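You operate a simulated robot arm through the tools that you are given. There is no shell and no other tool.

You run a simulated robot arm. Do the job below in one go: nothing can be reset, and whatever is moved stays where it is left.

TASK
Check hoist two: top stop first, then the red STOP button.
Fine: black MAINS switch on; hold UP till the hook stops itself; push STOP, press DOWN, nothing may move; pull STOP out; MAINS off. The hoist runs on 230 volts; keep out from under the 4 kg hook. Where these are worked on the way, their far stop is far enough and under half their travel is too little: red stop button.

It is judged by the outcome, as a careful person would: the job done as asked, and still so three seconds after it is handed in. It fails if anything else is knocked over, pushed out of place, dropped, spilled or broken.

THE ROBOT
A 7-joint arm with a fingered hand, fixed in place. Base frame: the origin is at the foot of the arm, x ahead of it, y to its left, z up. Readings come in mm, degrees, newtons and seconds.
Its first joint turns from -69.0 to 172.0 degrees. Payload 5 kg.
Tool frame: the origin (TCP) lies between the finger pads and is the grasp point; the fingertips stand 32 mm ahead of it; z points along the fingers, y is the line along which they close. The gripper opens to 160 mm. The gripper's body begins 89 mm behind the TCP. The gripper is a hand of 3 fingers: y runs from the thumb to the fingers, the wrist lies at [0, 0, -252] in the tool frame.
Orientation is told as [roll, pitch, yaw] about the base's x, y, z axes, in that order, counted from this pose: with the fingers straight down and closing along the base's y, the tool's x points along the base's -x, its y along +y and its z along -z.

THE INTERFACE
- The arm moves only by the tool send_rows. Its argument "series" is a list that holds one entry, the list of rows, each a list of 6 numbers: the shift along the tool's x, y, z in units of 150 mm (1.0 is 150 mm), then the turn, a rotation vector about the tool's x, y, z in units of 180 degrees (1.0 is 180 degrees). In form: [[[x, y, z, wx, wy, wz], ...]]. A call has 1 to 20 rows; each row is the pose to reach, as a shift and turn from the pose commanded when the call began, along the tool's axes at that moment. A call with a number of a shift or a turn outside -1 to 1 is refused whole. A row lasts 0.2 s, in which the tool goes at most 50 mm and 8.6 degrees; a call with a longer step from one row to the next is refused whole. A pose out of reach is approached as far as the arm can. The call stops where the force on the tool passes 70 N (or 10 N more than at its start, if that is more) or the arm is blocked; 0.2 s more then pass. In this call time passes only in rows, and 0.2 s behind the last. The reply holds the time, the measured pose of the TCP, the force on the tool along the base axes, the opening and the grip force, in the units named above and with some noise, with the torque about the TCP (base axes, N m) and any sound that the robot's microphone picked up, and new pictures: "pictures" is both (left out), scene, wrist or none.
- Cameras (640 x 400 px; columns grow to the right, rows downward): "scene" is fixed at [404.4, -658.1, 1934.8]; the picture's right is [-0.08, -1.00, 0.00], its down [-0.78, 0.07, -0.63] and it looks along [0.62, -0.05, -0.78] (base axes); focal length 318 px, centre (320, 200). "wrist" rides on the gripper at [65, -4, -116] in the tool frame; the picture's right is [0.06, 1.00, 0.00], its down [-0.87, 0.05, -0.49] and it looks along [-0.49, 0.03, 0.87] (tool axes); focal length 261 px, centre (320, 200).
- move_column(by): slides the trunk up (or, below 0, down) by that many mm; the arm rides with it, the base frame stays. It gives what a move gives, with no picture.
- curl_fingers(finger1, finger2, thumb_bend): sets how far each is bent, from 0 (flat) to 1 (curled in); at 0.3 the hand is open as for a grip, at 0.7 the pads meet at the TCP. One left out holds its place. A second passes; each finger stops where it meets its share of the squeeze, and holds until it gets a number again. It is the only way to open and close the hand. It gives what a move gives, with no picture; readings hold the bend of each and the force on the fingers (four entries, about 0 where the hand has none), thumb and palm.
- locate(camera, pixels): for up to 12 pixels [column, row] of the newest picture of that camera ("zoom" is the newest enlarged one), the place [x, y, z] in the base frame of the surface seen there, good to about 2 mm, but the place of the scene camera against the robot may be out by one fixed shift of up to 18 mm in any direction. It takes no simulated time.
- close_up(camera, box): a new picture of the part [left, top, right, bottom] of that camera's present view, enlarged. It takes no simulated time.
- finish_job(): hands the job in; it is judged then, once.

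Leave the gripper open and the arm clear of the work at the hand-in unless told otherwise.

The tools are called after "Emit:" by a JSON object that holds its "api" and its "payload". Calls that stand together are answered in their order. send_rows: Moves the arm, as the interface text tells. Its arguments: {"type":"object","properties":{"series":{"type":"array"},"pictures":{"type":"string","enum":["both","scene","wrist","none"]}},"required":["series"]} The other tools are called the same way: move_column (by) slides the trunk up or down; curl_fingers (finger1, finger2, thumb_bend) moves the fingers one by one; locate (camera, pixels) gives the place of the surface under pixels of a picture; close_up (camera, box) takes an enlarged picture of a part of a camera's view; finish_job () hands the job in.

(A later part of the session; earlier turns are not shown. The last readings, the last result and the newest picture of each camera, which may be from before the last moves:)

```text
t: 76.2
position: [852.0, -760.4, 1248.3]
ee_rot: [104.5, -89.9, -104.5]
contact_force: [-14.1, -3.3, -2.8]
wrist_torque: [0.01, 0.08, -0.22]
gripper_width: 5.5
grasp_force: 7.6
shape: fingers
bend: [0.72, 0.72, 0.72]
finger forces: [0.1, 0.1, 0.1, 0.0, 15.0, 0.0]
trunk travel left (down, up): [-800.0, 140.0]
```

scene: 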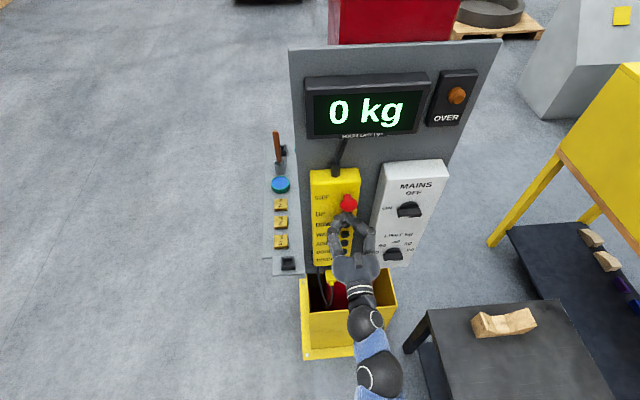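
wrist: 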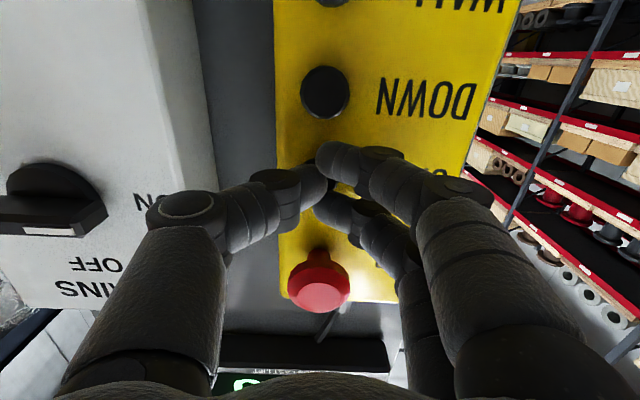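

UP is held in again with 14 N, and this time there's no WAIT and the display stays at 0 kg. That suggests the hoist isn't lifting because it's already at its top stop. I'll release, back out, and look at the hook once more to confirm before the STOP test.

Emit:
{"api": "send_rows", "payload": {"series": [[[0, 0, -0.1, 0, 0, 0], [0, 0, -0.3, 0, 0, 0], [0, 0, -0.55, 0, 0, 0], [0, 0, -0.8, 0, 0, 0], [0, 0, -1.0, 0, 0, 0]]], "pictures": "none"}}

Emit:
{"api": "curl_fingers", "payload": {"finger1": 0.3, "finger2": 0.3, "thumb_bend": 0.3}}

Emit:
{"api": "send_rows", "payload": {"series": [[[0, -0.05, -0.05, 0.045, 0, 0], [0, -0.1, -0.1, 0.09, 0, 0], [0, -0.2, -0.15, 0.135, 0, 0], [0, -0.3, -0.2, 0.18, 0, 0], [0, -0.4, -0.25, 0.225, 0, 0], [0, -0.5, -0.3, 0.27, 0, 0], [0, -0.6, -0.33, 0.315, 0, 0], [0, -0.7, -0.33, 0.36, 0, 0], [0, -0.8, -0.33, 0.405, 0, 0], [0, -0.9, -0.33, 0.45, 0, 0], [0, -0.9, -0.33, 0.495, 0, 0], [0, -0.9, -0.33, 0.54, 0, 0]]]}}

Emit:
{"api": "close_up", "payload": {"camera": "wrist", "box": [150, 220, 270, 360]}}

Emit:
{"api": "locate", "payload": {"camera": "wrist", "pixels": [[190, 250], [195, 262], [200, 280], [188, 262]]}}

```text
t: 77.4
position: [702.1, -760.4, 1248.8]
ee_rot: [119.1, -90.0, -119.1]
contact_force: [-0.6, -0.3, -0.2]
wrist_torque: [0.01, 0.01, -0.01]
gripper_width: 6.4
grasp_force: 0.1
shape: fingers
bend: [0.72, 0.72, 0.72]
finger forces: [0.1, 0.0, 0.1, 0.0, 0.0, 0.0]
trunk travel left (down, up): [-800.0, 140.0]
```

```text
t: 78.4
position: [702.9, -762.8, 1247.4]
ee_rot: [75.8, -90.0, -75.8]
contact_force: [-0.2, 0.3, -0.5]
wrist_torque: [0.01, 0.0, -0.01]
gripper_width: 167.5
grasp_force: 0.0
shape: fingers
bend: [0.3, 0.3, 0.3]
finger forces: [0.1, 0.1, 0.0, 0.0, 0.0, 0.0]
trunk travel left (down, up): [-800.0, 140.0]
```

```text
t: 81.0
position: [652.6, -896.4, 1246.0]
ee_rot: [-58.8, -89.9, -38.6]
contact_force: [0.9, -0.2, 0.4]
wrist_torque: [0.0, -0.01, -0.04]
gripper_width: 168.2
grasp_force: 0.1
shape: fingers
bend: [0.3, 0.3, 0.3]
finger forces: [0.0, 0.0, 0.1, 0.1, 0.0, 0.1]
trunk travel left (down, up): [-800.0, 140.0]
```

scene: 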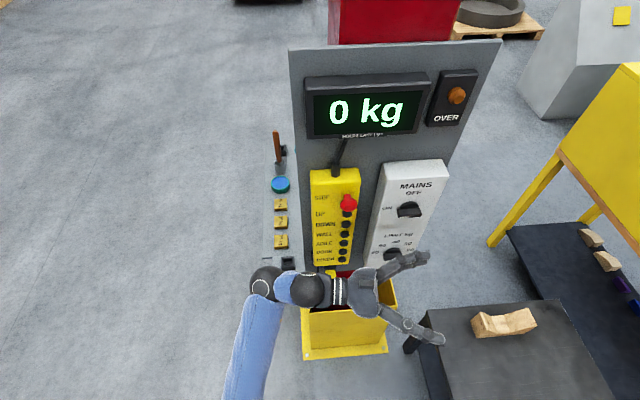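
wrist: 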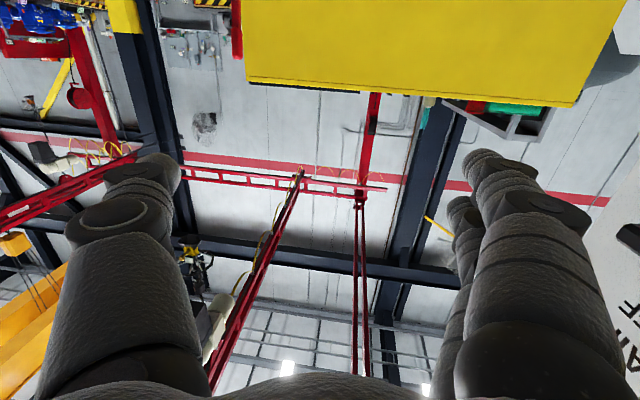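

```text
2.86 times, centred on (210, 290) of wrist
```

zoom: 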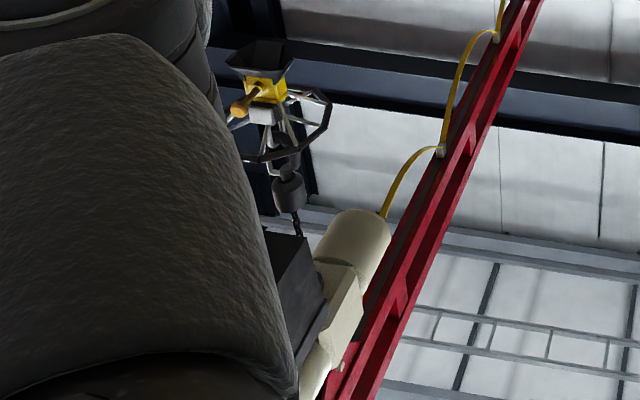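

```text
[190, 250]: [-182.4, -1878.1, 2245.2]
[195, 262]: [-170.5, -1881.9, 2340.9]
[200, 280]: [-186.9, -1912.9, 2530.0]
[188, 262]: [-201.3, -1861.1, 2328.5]
```

The readings are identical (2245, 2340 and 2530), so the hook did stop itself at the top and stays there. Next is STOP. I'll pinch the digits, turn back, and rise to STOP's height (z≈1314) at x≈690.

Emit:
{"api": "curl_fingers", "payload": {"finger1": 0.72, "finger2": 0.72, "thumb_bend": 0.72}}

Emit:
{"api": "send_rows", "payload": {"series": [[[-0.03, 0.018, -0.078, -0.045, 0, 0], [-0.07, 0.036, -0.156, -0.09, 0, 0], [-0.1, 0.054, -0.233, -0.135, 0, 0], [-0.14, 0.072, -0.311, -0.18, 0, 0], [-0.18, 0.09, -0.389, -0.225, 0, 0], [-0.22, 0.108, -0.467, -0.27, 0, 0], [-0.26, 0.125, -0.545, -0.315, 0, 0], [-0.3, 0.143, -0.623, -0.36, 0, 0], [-0.34, 0.161, -0.7, -0.405, 0, 0], [-0.38, 0.179, -0.778, -0.45, 0, 0], [-0.42, 0.197, -0.856, -0.495, 0, 0], [-0.44, 0.215, -0.934, -0.54, 0, 0]]]}}

Emit:
{"api": "close_up", "payload": {"camera": "wrist", "box": [220, 0, 460, 200]}}

```text
t: 82.0
position: [653.6, -896.0, 1247.1]
ee_rot: [-24.9, -89.9, -72.4]
contact_force: [0.5, 0.6, 0.0]
wrist_torque: [0.01, -0.03, -0.01]
gripper_width: 6.4
grasp_force: 0.0
shape: fingers
bend: [0.72, 0.72, 0.72]
finger forces: [0.1, 0.0, 0.0, 0.0, 0.0, 0.0]
trunk travel left (down, up): [-800.0, 140.0]
```

```text
t: 84.6
position: [701.6, -761.8, 1312.2]
ee_rot: [74.8, -89.8, -74.8]
contact_force: [-0.3, -0.4, -0.2]
wrist_torque: [-0.03, -0.04, 0.0]
gripper_width: 6.3
grasp_force: 0.1
shape: fingers
bend: [0.72, 0.72, 0.72]
finger forces: [0.0, 0.1, 0.1, 0.0, 0.1, 0.0]
trunk travel left (down, up): [-800.0, 140.0]
```

scene: 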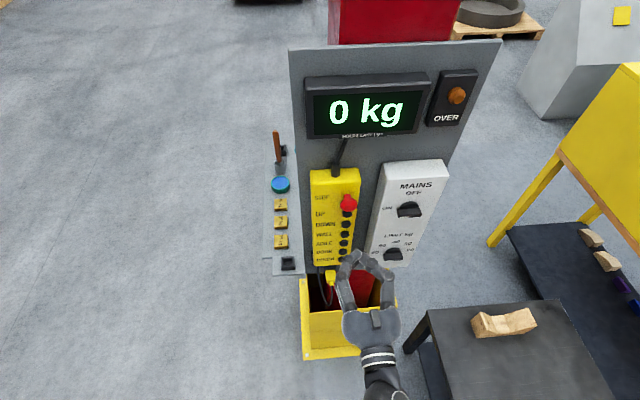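
wrist: 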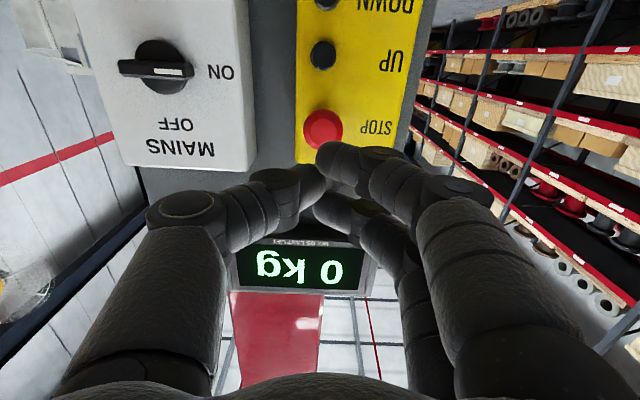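

```text
2.00 times, centred on (340, 100) of wrist
```

zoom: 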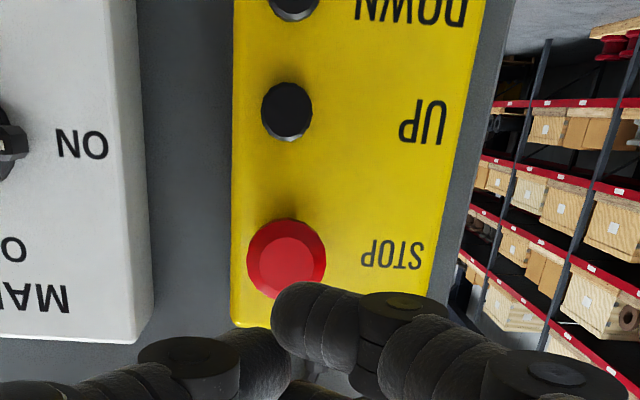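

The STOP mushroom is visible at zoom (286,258), about 80 px across. I'll measure its face, rim and the button faces.

Emit:
{"api": "locate", "payload": {"camera": "zoom", "pixels": [[286, 258], [252, 258], [318, 255], [286, 230], [284, 290], [286, 224], [248, 250], [325, 250], [288, 105], [380, 200], [300, 270], [270, 245]]}}

```text
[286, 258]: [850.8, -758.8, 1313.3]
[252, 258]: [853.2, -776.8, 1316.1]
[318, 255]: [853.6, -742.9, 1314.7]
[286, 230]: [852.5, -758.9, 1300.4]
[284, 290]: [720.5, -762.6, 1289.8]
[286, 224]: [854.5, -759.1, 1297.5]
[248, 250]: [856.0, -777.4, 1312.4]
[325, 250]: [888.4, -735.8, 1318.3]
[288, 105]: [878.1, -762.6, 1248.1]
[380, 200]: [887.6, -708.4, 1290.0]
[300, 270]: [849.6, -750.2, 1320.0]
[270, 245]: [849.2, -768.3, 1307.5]
```

STOP's face is at x≈850.5, centred at about (-760,1315) with a 20 mm radius. The pinched tips are 117 mm away. I'll align by 2–3 mm, go forward and push it in slowly.

Emit:
{"api": "send_rows", "payload": {"series": [[[-0.02, 0.01, 0.2, 0, 0, 0], [-0.02, 0.01, 0.45, 0, 0, 0], [-0.02, 0.01, 0.65, 0, 0, 0], [-0.02, 0.01, 0.73, 0, 0, 0], [-0.02, 0.01, 0.77, 0, 0, 0], [-0.02, 0.01, 0.79, 0, 0, 0], [-0.02, 0.01, 0.81, 0, 0, 0], [-0.02, 0.01, 0.825, 0, 0, 0]]]}}

Emit:
{"api": "close_up", "payload": {"camera": "scene", "box": [305, 165, 375, 270]}}

```text
t: 86.4
position: [826.1, -759.8, 1315.8]
ee_rot: [94.9, -89.9, -95.1]
contact_force: [-13.9, -2.1, -4.0]
wrist_torque: [0.02, 0.16, -0.16]
gripper_width: 5.6
grasp_force: 7.2
shape: fingers
bend: [0.72, 0.72, 0.73]
finger forces: [0.1, 0.0, 0.0, 0.1, 14.8, 0.0]
trunk travel left (down, up): [-800.0, 140.0]
```

scene: 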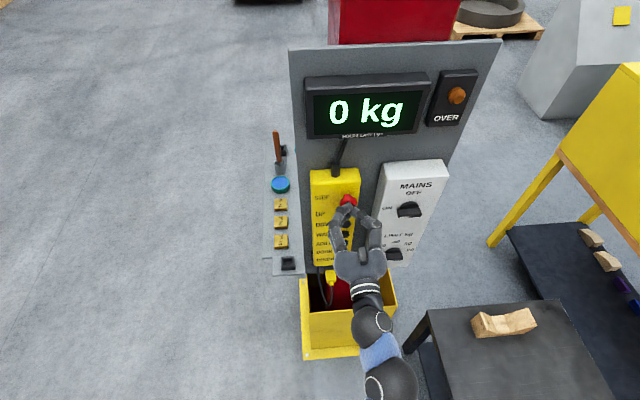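
wrist: 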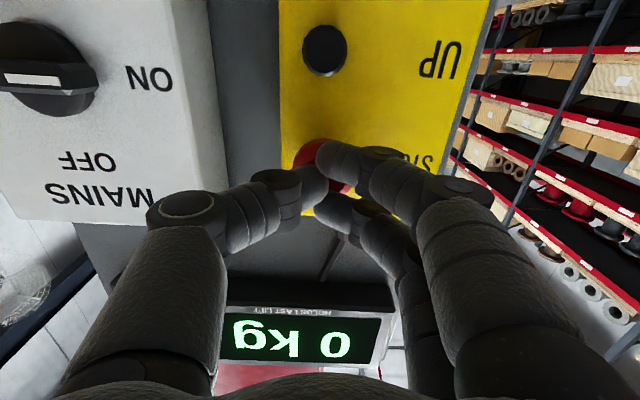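

```text
3.81 times, centred on (340, 218) of scene
```

zoom: 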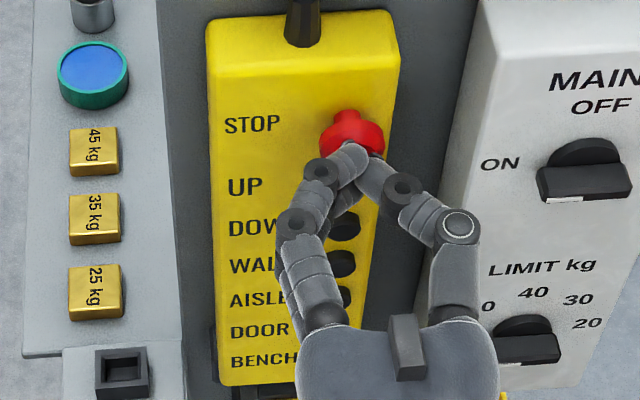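

STOP is moving in. It's about 7 mm deep at 14 N, and the thumb tip is centred on it. I'll push further in 1.5 mm steps to its far stop.

Emit:
{"api": "send_rows", "payload": {"series": [[[0, 0, 0.01, 0, 0, 0], [0, 0, 0.02, 0, 0, 0], [0, 0, 0.03, 0, 0, 0], [0, 0, 0.03, 0, 0, 0]]]}}

Emit:
{"api": "close_up", "payload": {"camera": "scene", "box": [305, 165, 375, 270]}}

```text
t: 87.4
position: [827.4, -761.8, 1317.4]
ee_rot: [136.4, -89.7, -136.4]
contact_force: [-49.6, -3.0, -10.2]
wrist_torque: [0.06, 0.33, -0.23]
gripper_width: 4.8
grasp_force: 27.7
shape: fingers
bend: [0.73, 0.73, 0.74]
finger forces: [10.1, 9.5, 0.0, 0.1, 35.4, 0.0]
trunk travel left (down, up): [-800.0, 140.0]
```

scene: 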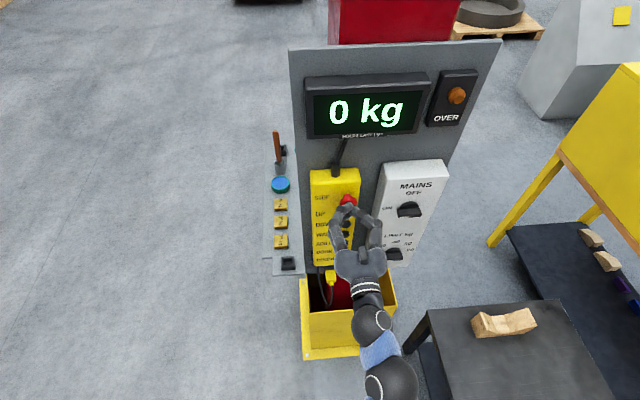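
wrist: 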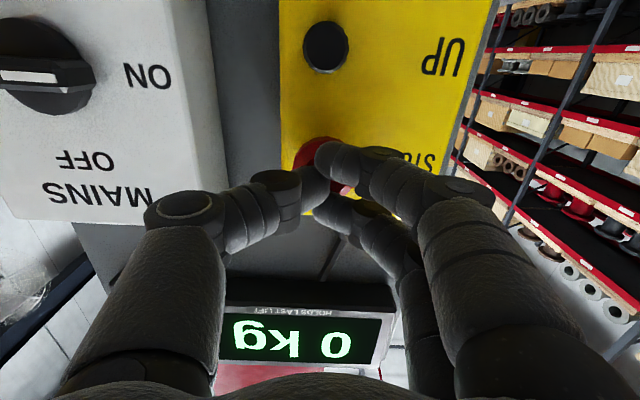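

```text
3.81 times, centred on (340, 218) of scene
```

zoom: 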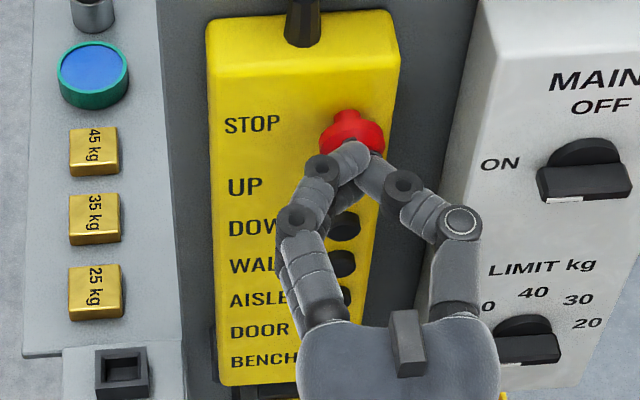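

Force rose to 50 N with barely 1 mm more travel, so STOP is at its far stop (about 8 mm in). I'll back out and check that it stays latched.

Emit:
{"api": "send_rows", "payload": {"series": [[[0, 0, -0.06, 0, 0, 0], [0, 0, -0.2, 0, 0, 0], [0, 0, -0.45, 0, 0, 0], [0, 0, -0.7, 0, 0, 0], [0, 0, -0.85, 0, 0, 0]]]}}

Emit:
{"api": "close_up", "payload": {"camera": "wrist", "box": [220, 0, 460, 200]}}

Emit:
{"api": "locate", "payload": {"camera": "zoom", "pixels": [[286, 258], [252, 258], [318, 255], [286, 230], [286, 224], [248, 250], [300, 270], [270, 245], [288, 105]]}}

```text
t: 88.6
position: [703.3, -759.9, 1318.8]
ee_rot: [92.8, -89.8, -92.8]
contact_force: [-0.2, -0.2, -1.4]
wrist_torque: [0.0, 0.04, 0.0]
gripper_width: 6.0
grasp_force: 0.1
shape: fingers
bend: [0.72, 0.72, 0.72]
finger forces: [0.0, 0.0, 0.1, 0.1, 0.0, 0.0]
trunk travel left (down, up): [-800.0, 140.0]
```

scene: 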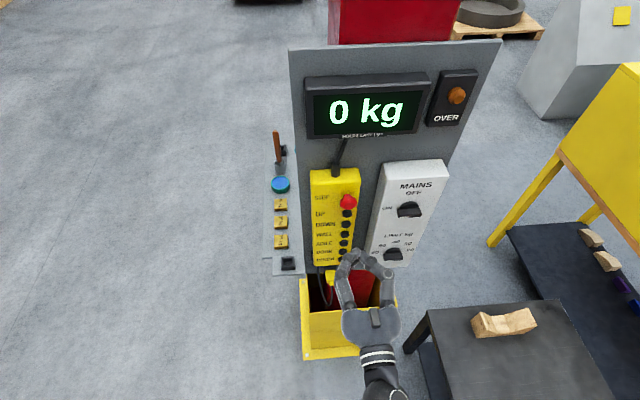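
wrist: 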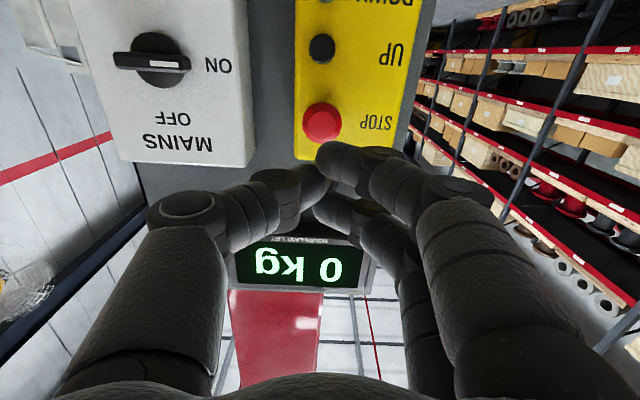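

```text
2.00 times, centred on (340, 100) of wrist
```

zoom: 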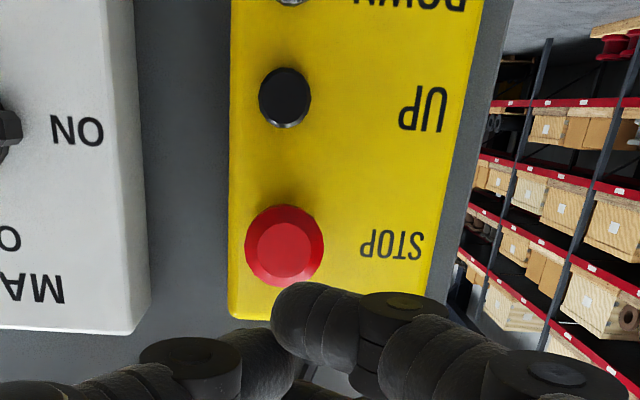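

```text
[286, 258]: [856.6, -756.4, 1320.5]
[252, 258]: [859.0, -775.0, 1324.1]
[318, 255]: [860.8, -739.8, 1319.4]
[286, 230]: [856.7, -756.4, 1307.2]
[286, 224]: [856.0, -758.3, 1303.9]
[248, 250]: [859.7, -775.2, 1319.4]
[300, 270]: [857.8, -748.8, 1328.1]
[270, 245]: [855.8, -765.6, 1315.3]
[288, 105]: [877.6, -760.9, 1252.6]
```

STOP stays in: its face is now at x≈856.5, versus 850.5 before, so it is latched. Next is DOWN at (878,-761,1198). I'll lower 121 mm at x≈703 and check alignment.

Emit:
{"api": "send_rows", "payload": {"series": [[[0.2, 0, 0, 0, 0, 0], [0.4, 0, 0, 0, 0, 0], [0.6, 0, 0, 0, 0, 0], [0.8, 0, 0, 0, 0, 0]]], "pictures": "wrist"}}

Emit:
{"api": "close_up", "payload": {"camera": "wrist", "box": [220, 0, 460, 200]}}

Emit:
{"api": "locate", "payload": {"camera": "wrist", "pixels": [[320, 120], [322, 71], [318, 125], [324, 12]]}}

```text
t: 89.6
position: [704.6, -759.8, 1196.4]
ee_rot: [70.4, -89.9, -70.5]
contact_force: [-0.1, -0.3, -0.8]
wrist_torque: [0.01, -0.01, -0.01]
gripper_width: 6.0
grasp_force: 0.2
shape: fingers
bend: [0.72, 0.72, 0.72]
finger forces: [0.1, 0.0, 0.0, 0.1, 0.0, 0.0]
trunk travel left (down, up): [-800.0, 140.0]
```

wrist: 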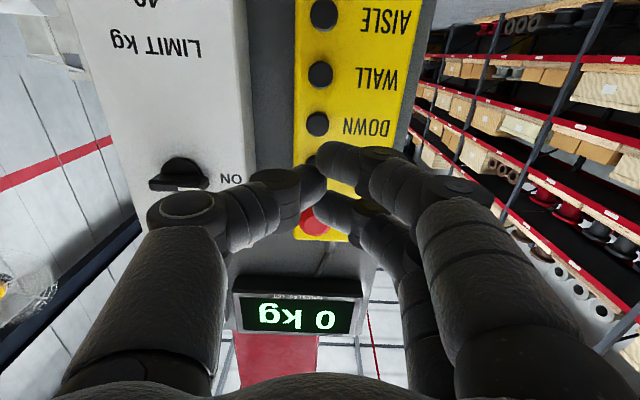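

```text
2.00 times, centred on (340, 100) of wrist
```

zoom: 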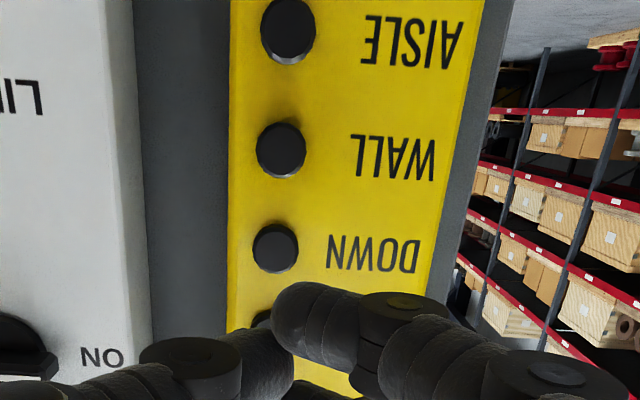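

```text
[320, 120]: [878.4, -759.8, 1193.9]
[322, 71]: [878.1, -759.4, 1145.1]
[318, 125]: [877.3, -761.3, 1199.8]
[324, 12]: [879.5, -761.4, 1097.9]
```

DOWN is right ahead (zoom (274,248), located at (877,-761,1199)), and the neighbouring UP and WALL are about 49 mm away. I'll press DOWN with the display in view, with STOP latched in.

Emit:
{"api": "send_rows", "payload": {"series": [[[-0.013, -0.007, 0.25, 0, 0, 0], [-0.013, -0.007, 0.5, 0, 0, 0], [-0.013, -0.007, 0.75, 0, 0, 0], [-0.013, -0.007, 0.9, 0, 0, 0], [-0.013, -0.007, 0.94, 0, 0, 0], [-0.013, -0.007, 0.965, 0, 0, 0], [-0.013, -0.007, 0.985, 0, 0, 0], [-0.013, -0.007, 1.0, 0, 0, 0]]]}}

Emit:
{"api": "close_up", "payload": {"camera": "scene", "box": [305, 165, 375, 270]}}

```text
t: 91.4
position: [853.6, -761.0, 1196.6]
ee_rot: [79.2, -90.0, -79.3]
contact_force: [-12.7, -2.4, -0.7]
wrist_torque: [-0.01, 0.0, -0.15]
gripper_width: 5.4
grasp_force: 7.3
shape: fingers
bend: [0.72, 0.72, 0.73]
finger forces: [0.1, 0.0, 0.0, 0.1, 14.8, 0.1]
trunk travel left (down, up): [-800.0, 140.0]
```

scene: 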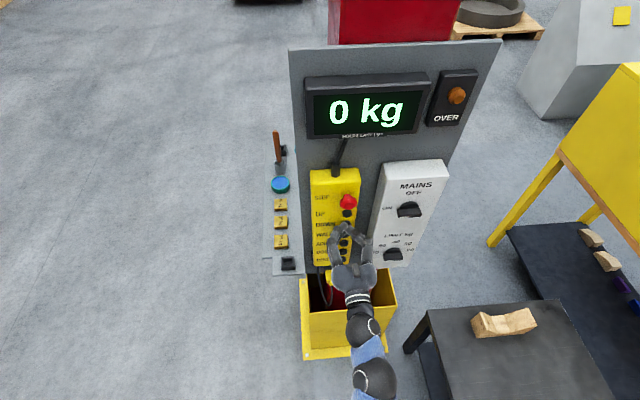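
wrist: 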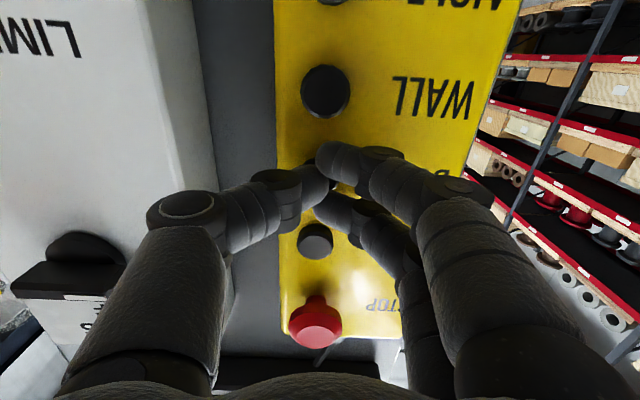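

```text
3.81 times, centred on (340, 218) of scene
```

zoom: 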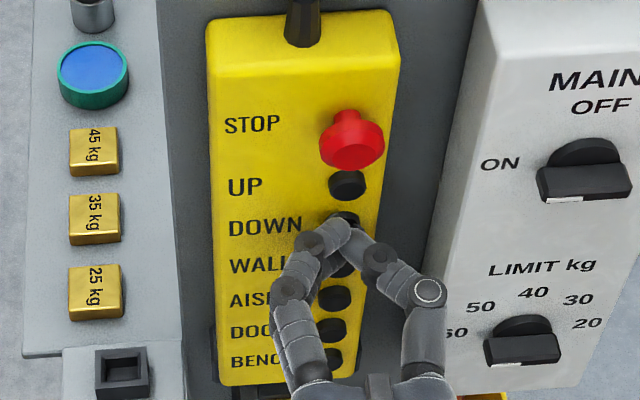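

DOWN is fully pressed (14 N) with STOP in, and the display hasn't changed. I'll hold it 2 s so the test is meaningful, then release and back out.

Emit:
{"api": "send_rows", "payload": {"series": [[[0, 0, 0, 0, 0, 0], [0, 0, 0, 0, 0, 0], [0, 0, 0, 0, 0, 0], [0, 0, 0, 0, 0, 0], [0, 0, 0, 0, 0, 0], [0, 0, 0, 0, 0, 0], [0, 0, 0, 0, 0, 0], [0, 0, 0, 0, 0, 0], [0, 0, 0, 0, 0, 0], [0, 0, 0, 0, 0, 0]]]}}

Emit:
{"api": "send_rows", "payload": {"series": [[[0, 0, -0.1, 0, 0, 0], [0, 0, -0.3, 0, 0, 0], [0, 0, -0.55, 0, 0, 0], [0, 0, -0.8, 0, 0, 0], [0, 0, -1.0, 0, 0, 0]]]}}

Emit:
{"api": "curl_fingers", "payload": {"finger1": 0.3, "finger2": 0.3, "thumb_bend": 0.3}}

Emit:
{"api": "send_rows", "payload": {"series": [[[-0.03, -0.05, -0.05, 0.045, 0, 0], [-0.06, -0.1, -0.1, 0.09, 0, 0], [-0.1, -0.2, -0.15, 0.135, 0, 0], [-0.13, -0.3, -0.2, 0.18, 0, 0], [-0.17, -0.4, -0.25, 0.225, 0, 0], [-0.2, -0.5, -0.3, 0.27, 0, 0], [-0.23, -0.6, -0.33, 0.315, 0, 0], [-0.27, -0.7, -0.33, 0.36, 0, 0], [-0.3, -0.8, -0.33, 0.405, 0, 0], [-0.33, -0.9, -0.33, 0.45, 0, 0], [-0.33, -0.9, -0.33, 0.495, 0, 0], [-0.33, -0.9, -0.33, 0.54, 0, 0]]]}}

Emit:
{"api": "close_up", "payload": {"camera": "wrist", "box": [150, 220, 270, 360]}}

Emit:
{"api": "locate", "payload": {"camera": "wrist", "pixels": [[190, 250], [195, 262], [200, 280], [188, 262]]}}

```text
t: 93.6
position: [853.7, -760.9, 1197.8]
ee_rot: [105.0, -89.8, -105.1]
contact_force: [-16.6, -3.2, -4.6]
wrist_torque: [0.03, 0.13, -0.23]
gripper_width: 5.6
grasp_force: 8.9
shape: fingers
bend: [0.72, 0.72, 0.73]
finger forces: [0.0, 0.0, 0.0, 0.0, 18.4, 0.0]
trunk travel left (down, up): [-800.0, 140.0]
```

scene: 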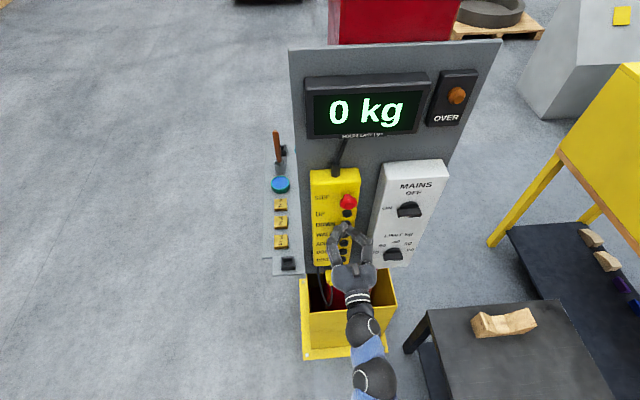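
wrist: 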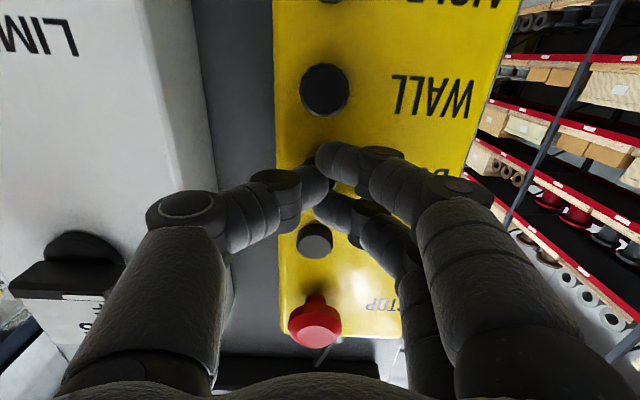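

```text
t: 94.8
position: [702.8, -759.6, 1199.1]
ee_rot: [130.6, -90.0, -130.6]
contact_force: [-0.9, -0.4, 0.0]
wrist_torque: [0.02, -0.01, -0.01]
gripper_width: 5.9
grasp_force: 0.2
shape: fingers
bend: [0.72, 0.72, 0.72]
finger forces: [0.0, 0.0, 0.1, 0.0, 0.1, 0.1]
trunk travel left (down, up): [-800.0, 140.0]
```

scene: 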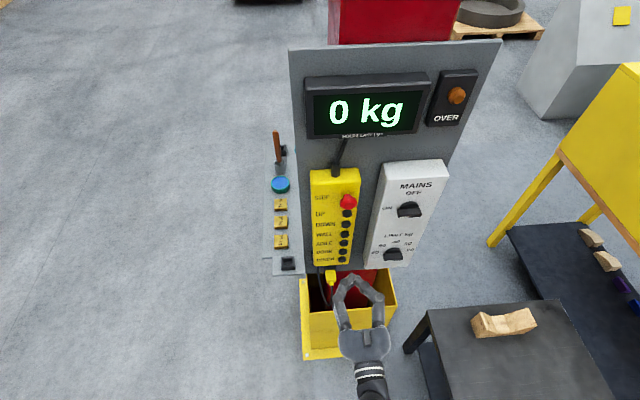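
wrist: 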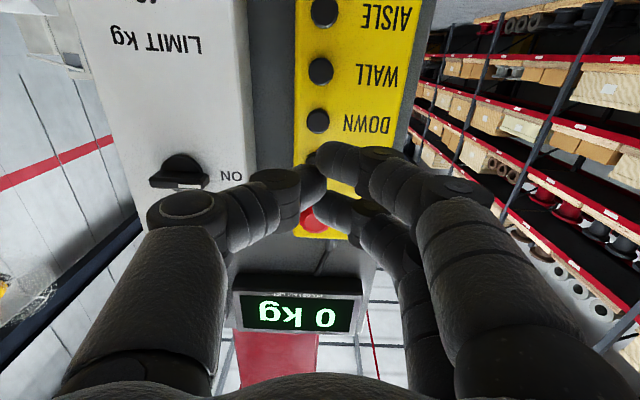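

```text
t: 95.8
position: [704.3, -760.4, 1197.0]
ee_rot: [71.7, -89.9, -71.8]
contact_force: [0.4, -0.7, -0.5]
wrist_torque: [0.01, -0.01, -0.03]
gripper_width: 167.4
grasp_force: 0.2
shape: fingers
bend: [0.3, 0.3, 0.3]
finger forces: [0.0, 0.1, 0.0, 0.0, 0.0, 0.0]
trunk travel left (down, up): [-800.0, 140.0]
```

```text
t: 98.4
position: [653.8, -896.0, 1246.7]
ee_rot: [-58.8, -90.0, -38.5]
contact_force: [-0.1, 0.6, 0.0]
wrist_torque: [0.04, 0.02, -0.01]
gripper_width: 168.3
grasp_force: 0.1
shape: fingers
bend: [0.3, 0.3, 0.3]
finger forces: [0.1, 0.0, 0.1, 0.0, 0.0, 0.0]
trunk travel left (down, up): [-800.0, 140.0]
```

scene: 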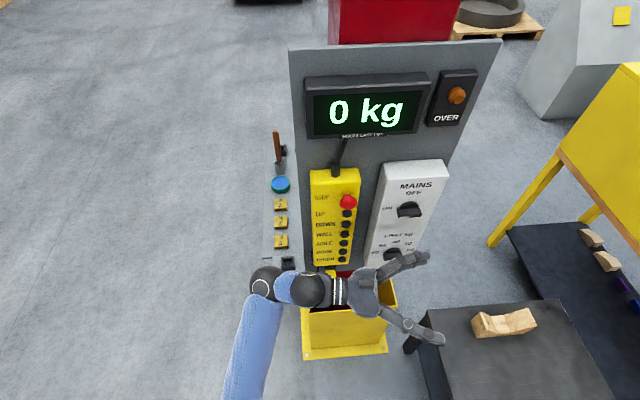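
wrist: 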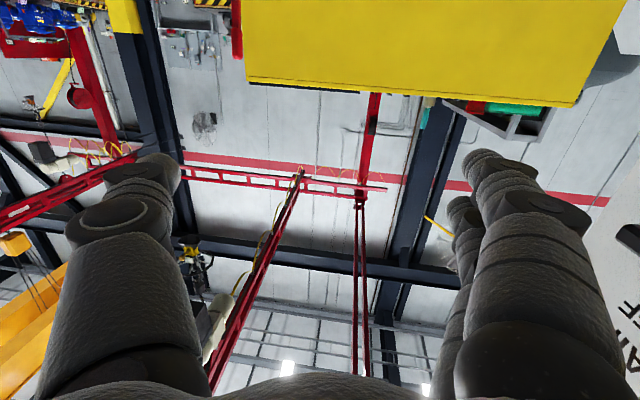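

```text
2.86 times, centred on (210, 290) of wrist
```

zoom: 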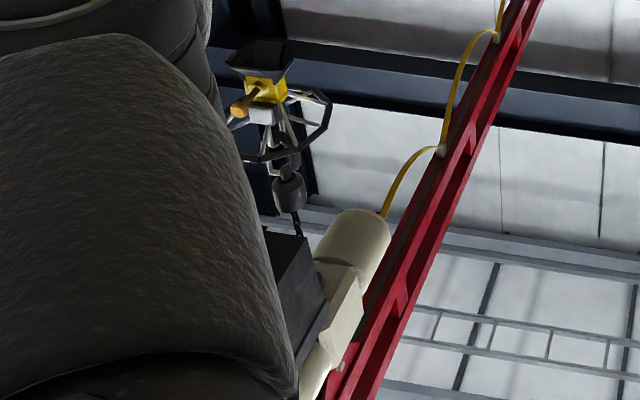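

```text
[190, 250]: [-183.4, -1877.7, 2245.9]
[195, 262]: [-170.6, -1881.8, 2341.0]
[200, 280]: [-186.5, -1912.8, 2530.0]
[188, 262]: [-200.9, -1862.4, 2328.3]
```

Nothing moved: the hook still reads 2245, 2341 and 2530, exactly as before, so the STOP test passed. Next I pull STOP back out. I'll set the hand to half open and return to in front of STOP at z≈1315.

Emit:
{"api": "curl_fingers", "payload": {"finger1": 0.5, "finger2": 0.5, "thumb_bend": 0.5}}

Emit:
{"api": "send_rows", "payload": {"series": [[[-0.03, 0.018, -0.078, -0.045, 0, 0], [-0.07, 0.036, -0.156, -0.09, 0, 0], [-0.1, 0.054, -0.233, -0.135, 0, 0], [-0.14, 0.072, -0.311, -0.18, 0, 0], [-0.18, 0.09, -0.389, -0.225, 0, 0], [-0.22, 0.108, -0.467, -0.27, 0, 0], [-0.26, 0.125, -0.545, -0.315, 0, 0], [-0.3, 0.143, -0.623, -0.36, 0, 0], [-0.34, 0.161, -0.7, -0.405, 0, 0], [-0.38, 0.179, -0.778, -0.45, 0, 0], [-0.42, 0.197, -0.856, -0.495, 0, 0], [-0.457, 0.215, -0.934, -0.54, 0, 0]]]}}

Emit:
{"api": "close_up", "payload": {"camera": "wrist", "box": [220, 40, 420, 200]}}

```text
t: 99.4
position: [652.8, -895.9, 1246.7]
ee_rot: [-25.3, -89.9, -72.0]
contact_force: [0.0, 0.0, 0.3]
wrist_torque: [0.01, 0.02, -0.03]
gripper_width: 87.8
grasp_force: 0.0
shape: fingers
bend: [0.5, 0.5, 0.5]
finger forces: [0.1, 0.0, 0.1, 0.0, 0.1, 0.0]
trunk travel left (down, up): [-800.0, 140.0]
```

```text
t: 102.0
position: [702.9, -763.2, 1316.0]
ee_rot: [68.1, -89.8, -67.9]
contact_force: [1.2, 0.7, 0.4]
wrist_torque: [-0.02, 0.01, -0.01]
gripper_width: 87.1
grasp_force: 0.1
shape: fingers
bend: [0.5, 0.5, 0.5]
finger forces: [0.1, 0.0, 0.1, 0.0, 0.0, 0.1]
trunk travel left (down, up): [-800.0, 140.0]
```

scene: 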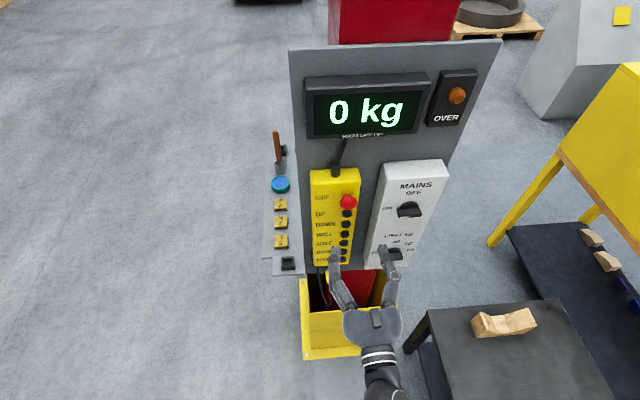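
wrist: 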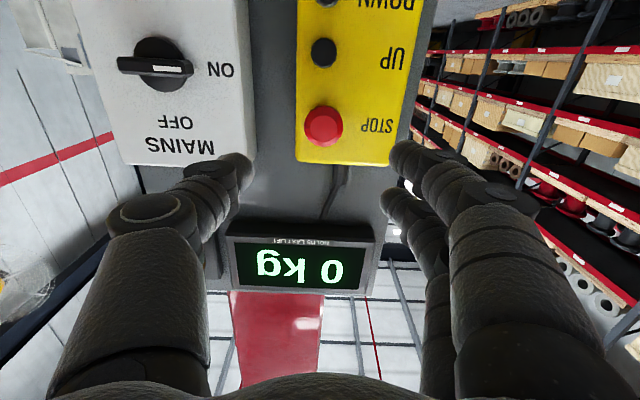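

```text
2.50 times, centred on (320, 120) of wrist
```

zoom: 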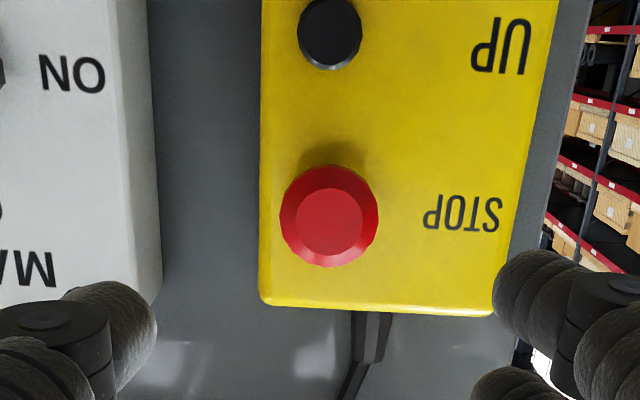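

Emit:
{"api": "locate", "payload": {"camera": "zoom", "pixels": [[328, 222], [286, 218], [374, 215], [330, 172], [330, 262], [328, 188], [330, 252], [283, 215], [377, 213], [330, 167]]}}

```text
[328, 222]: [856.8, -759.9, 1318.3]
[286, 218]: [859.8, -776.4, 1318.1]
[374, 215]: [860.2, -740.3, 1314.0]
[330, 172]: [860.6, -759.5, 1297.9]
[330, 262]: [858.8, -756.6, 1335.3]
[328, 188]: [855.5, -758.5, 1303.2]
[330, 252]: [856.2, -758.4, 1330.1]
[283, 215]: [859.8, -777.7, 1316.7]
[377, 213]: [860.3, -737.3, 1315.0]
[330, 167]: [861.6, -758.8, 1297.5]
```

I read STOP's head as centred at about (-758,1316), radius 20, rim at x≈861, face at 856.5. I'll move in with the hand half open (88 mm) around the head, first to x≈830 to check clearance.

Emit:
{"api": "send_rows", "payload": {"series": [[[0, 0.02, 0.25, 0, 0, 0], [0, 0.02, 0.5, 0, 0, 0], [0, 0.02, 0.7, 0, 0, 0], [0, 0.02, 0.85, 0, 0, 0]]]}}

Emit:
{"api": "close_up", "payload": {"camera": "wrist", "box": [220, 80, 420, 240]}}

Emit:
{"api": "close_up", "payload": {"camera": "scene", "box": [305, 165, 375, 270]}}

```text
t: 103.0
position: [832.1, -760.9, 1313.8]
ee_rot: [43.4, -89.9, -43.4]
contact_force: [-0.7, -0.1, 0.0]
wrist_torque: [-0.02, -0.04, 0.0]
gripper_width: 87.6
grasp_force: 0.1
shape: fingers
bend: [0.5, 0.5, 0.5]
finger forces: [0.0, 0.0, 0.0, 0.1, 0.1, 0.1]
trunk travel left (down, up): [-800.0, 140.0]
```

scene: 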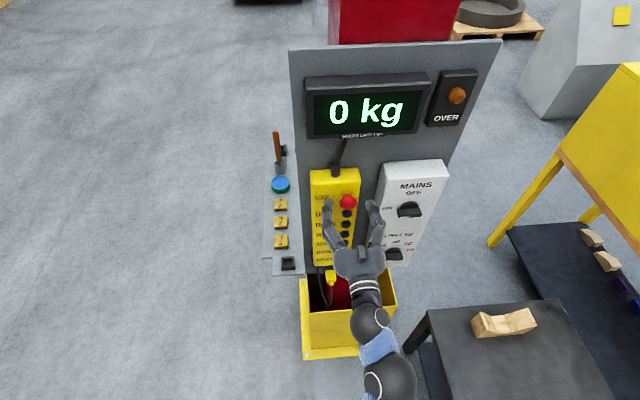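
wrist: 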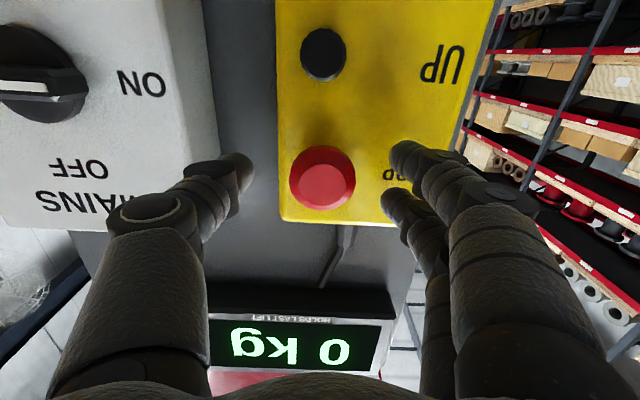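

```text
2.50 times, centred on (320, 160) of wrist
```

zoom: 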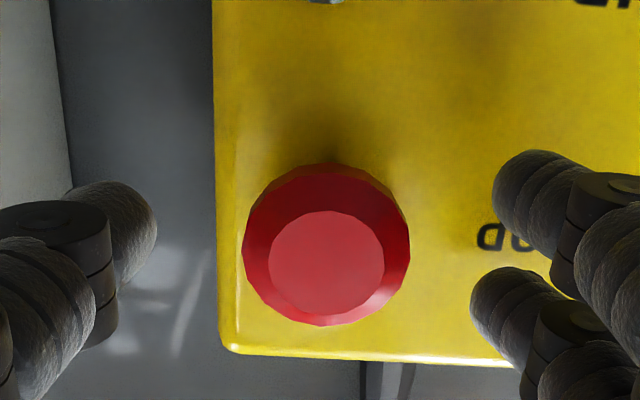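

```text
3.81 times, centred on (340, 218) of scene
```

zoom: 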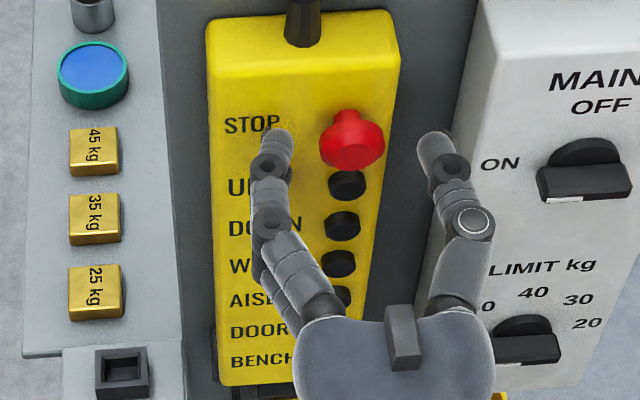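

The head is centred between the thumb and fingers. I'll advance 16 mm so the tips reach just behind the rim without touching the pendant face (x=888), then close.

Emit:
{"api": "send_rows", "payload": {"series": [[[0, 0, 0.04, 0, 0, 0], [0, 0, 0.08, 0, 0, 0], [0, 0, 0.107, 0, 0, 0]]], "pictures": "none"}}

Emit:
{"api": "curl_fingers", "payload": {"finger1": 0.72, "finger2": 0.72, "thumb_bend": 0.72}}

Emit:
{"api": "close_up", "payload": {"camera": "wrist", "box": [220, 80, 420, 240]}}

Emit:
{"api": "close_up", "payload": {"camera": "scene", "box": [305, 165, 375, 270]}}

```text
t: 103.8
position: [847.8, -758.2, 1315.3]
ee_rot: [73.5, -89.9, -73.6]
contact_force: [-2.7, 0.4, -0.1]
wrist_torque: [-0.02, 0.02, 0.08]
gripper_width: 87.7
grasp_force: 1.2
shape: fingers
bend: [0.5, 0.5, 0.5]
finger forces: [0.5, 0.5, 0.1, 0.0, 0.0, 0.0]
trunk travel left (down, up): [-800.0, 140.0]
```

```text
t: 104.8
position: [848.0, -759.4, 1316.2]
ee_rot: [61.5, -89.8, -61.7]
contact_force: [3.3, -0.6, 0.0]
wrist_torque: [0.07, -0.03, -0.07]
gripper_width: 38.5
grasp_force: 18.8
shape: fingers
bend: [0.65, 0.64, 0.65]
finger forces: [8.4, 10.1, 0.0, 0.0, 18.8, 0.1]
trunk travel left (down, up): [-800.0, 140.0]
```

```text
2.50 times, centred on (320, 160) of wrist
```

zoom: 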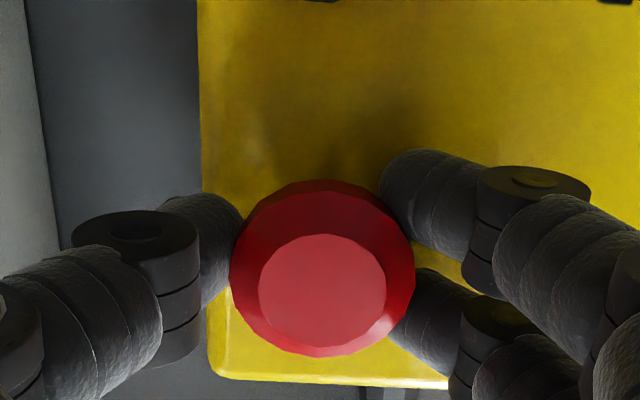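

```text
3.81 times, centred on (340, 218) of scene
```

zoom: 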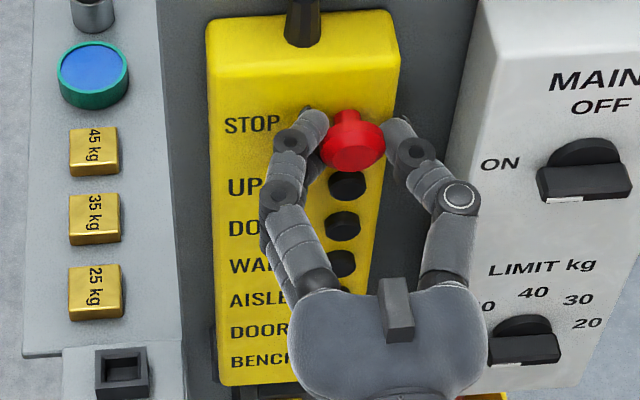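

The head is gripped (38.5 mm, 19 N) with the tips behind the rim. I'll pull straight out slowly, 9 mm in 1.5 mm steps.

Emit:
{"api": "send_rows", "payload": {"series": [[[0, 0, -0.01, 0, 0, 0], [0, 0, -0.02, 0, 0, 0], [0, 0, -0.03, 0, 0, 0], [0, 0, -0.04, 0, 0, 0], [0, 0, -0.05, 0, 0, 0], [0, 0, -0.06, 0, 0, 0]]]}}

Emit:
{"api": "close_up", "payload": {"camera": "wrist", "box": [220, 80, 420, 240]}}

Emit:
{"api": "locate", "payload": {"camera": "zoom", "pixels": [[322, 290], [300, 280], [340, 300], [320, 260]]}}

```text
t: 106.2
position: [841.6, -757.5, 1316.1]
ee_rot: [34.9, -89.9, -34.8]
contact_force: [25.3, -4.9, 4.8]
wrist_torque: [-0.03, -0.06, -0.12]
gripper_width: 38.6
grasp_force: 18.4
shape: fingers
bend: [0.66, 0.63, 0.65]
finger forces: [8.1, 10.9, 0.0, 0.1, 18.6, 0.1]
trunk travel left (down, up): [-800.0, 140.0]
```

scene: 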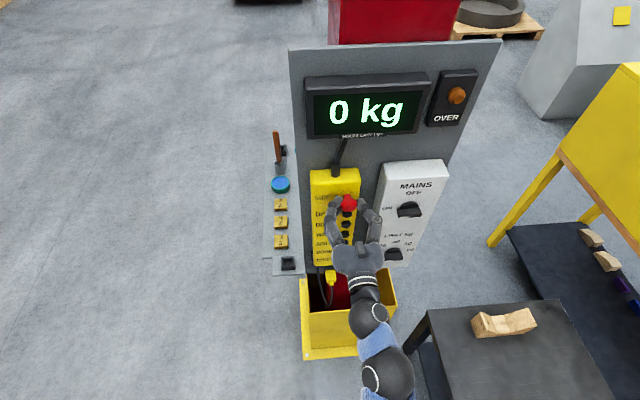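
wrist: 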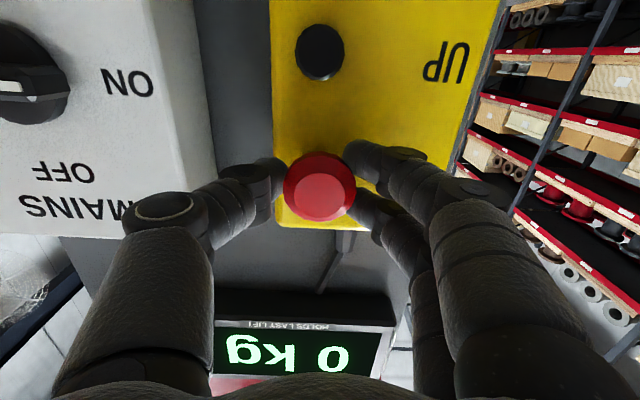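

```text
2.50 times, centred on (320, 160) of wrist
```

zoom: 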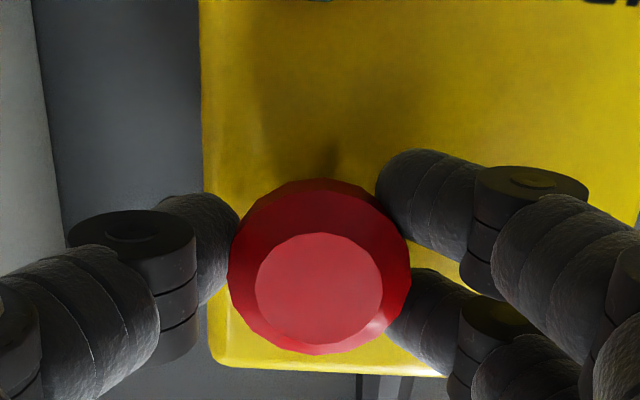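

```text
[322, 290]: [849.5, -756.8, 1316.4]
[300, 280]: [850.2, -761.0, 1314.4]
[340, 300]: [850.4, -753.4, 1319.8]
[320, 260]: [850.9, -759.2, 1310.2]
```

STOP's face is back at x≈850 (originally 850.5), held by 25 N against its outer stop, so it is fully out. I'll open the hand, back off, and check that it stays out.

Emit:
{"api": "curl_fingers", "payload": {"finger1": 0.5, "finger2": 0.5, "thumb_bend": 0.5}}

Emit:
{"api": "send_rows", "payload": {"series": [[[0, 0, -0.1, 0, 0, 0], [0, 0, -0.3, 0, 0, 0], [0, 0, -0.55, 0, 0, 0], [0, 0, -0.8, 0, 0, 0], [0, 0, -0.92, 0, 0, 0]]]}}

Emit:
{"api": "close_up", "payload": {"camera": "wrist", "box": [220, 40, 420, 200]}}

Emit:
{"api": "locate", "payload": {"camera": "zoom", "pixels": [[328, 222], [320, 210], [340, 230], [330, 188]]}}

Emit:
{"api": "close_up", "payload": {"camera": "scene", "box": [305, 165, 375, 270]}}

```text
t: 107.2
position: [839.6, -759.4, 1315.5]
ee_rot: [60.8, -89.8, -60.9]
contact_force: [-0.1, 0.5, -0.1]
wrist_torque: [-0.02, -0.04, 0.04]
gripper_width: 86.6
grasp_force: 0.0
shape: fingers
bend: [0.5, 0.5, 0.5]
finger forces: [0.0, 0.0, 0.0, 0.1, 0.0, 0.0]
trunk travel left (down, up): [-800.0, 140.0]
```

```text
t: 108.4
position: [700.7, -757.3, 1315.5]
ee_rot: [78.6, -89.8, -78.5]
contact_force: [-0.5, 0.1, 0.2]
wrist_torque: [0.0, -0.02, 0.0]
gripper_width: 86.7
grasp_force: 0.1
shape: fingers
bend: [0.5, 0.5, 0.5]
finger forces: [0.0, 0.1, 0.0, 0.1, 0.0, 0.0]
trunk travel left (down, up): [-800.0, 140.0]
```

scene: 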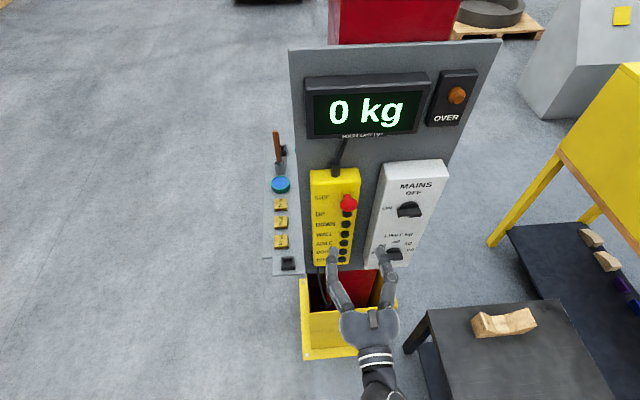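
wrist: 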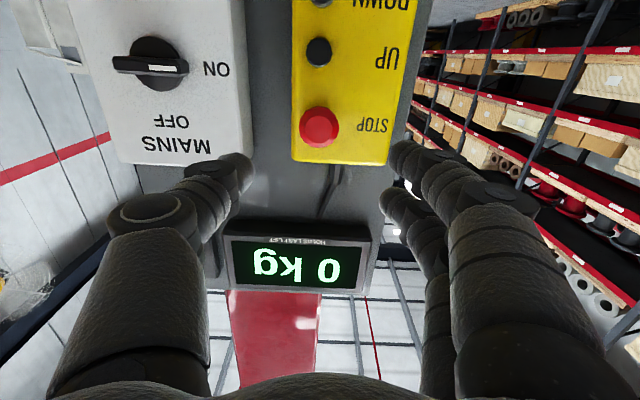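

```text
2.50 times, centred on (320, 120) of wrist
```

zoom: 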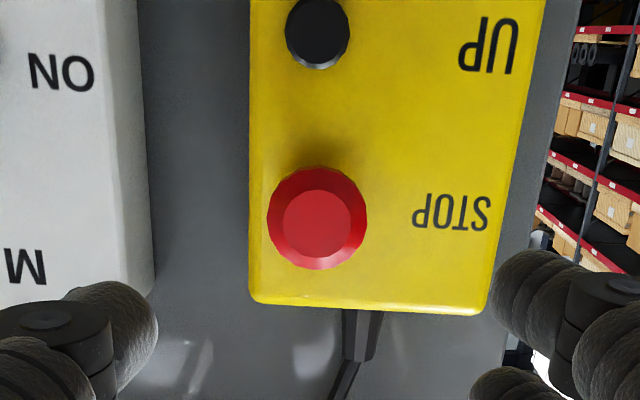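

```text
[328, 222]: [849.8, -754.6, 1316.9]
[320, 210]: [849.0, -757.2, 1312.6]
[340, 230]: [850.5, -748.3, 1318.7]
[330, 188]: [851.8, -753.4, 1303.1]
```

```text
3.81 times, centred on (340, 218) of scene
```

zoom: 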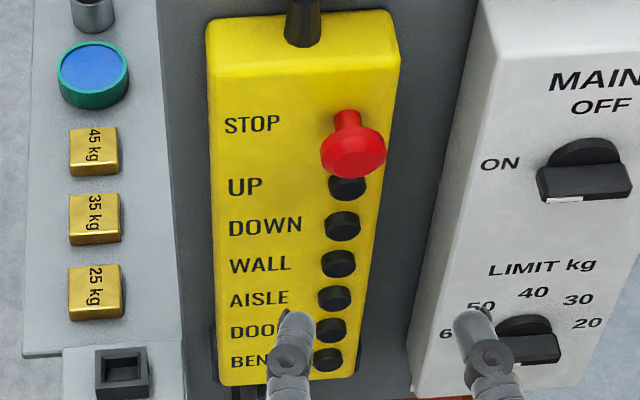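

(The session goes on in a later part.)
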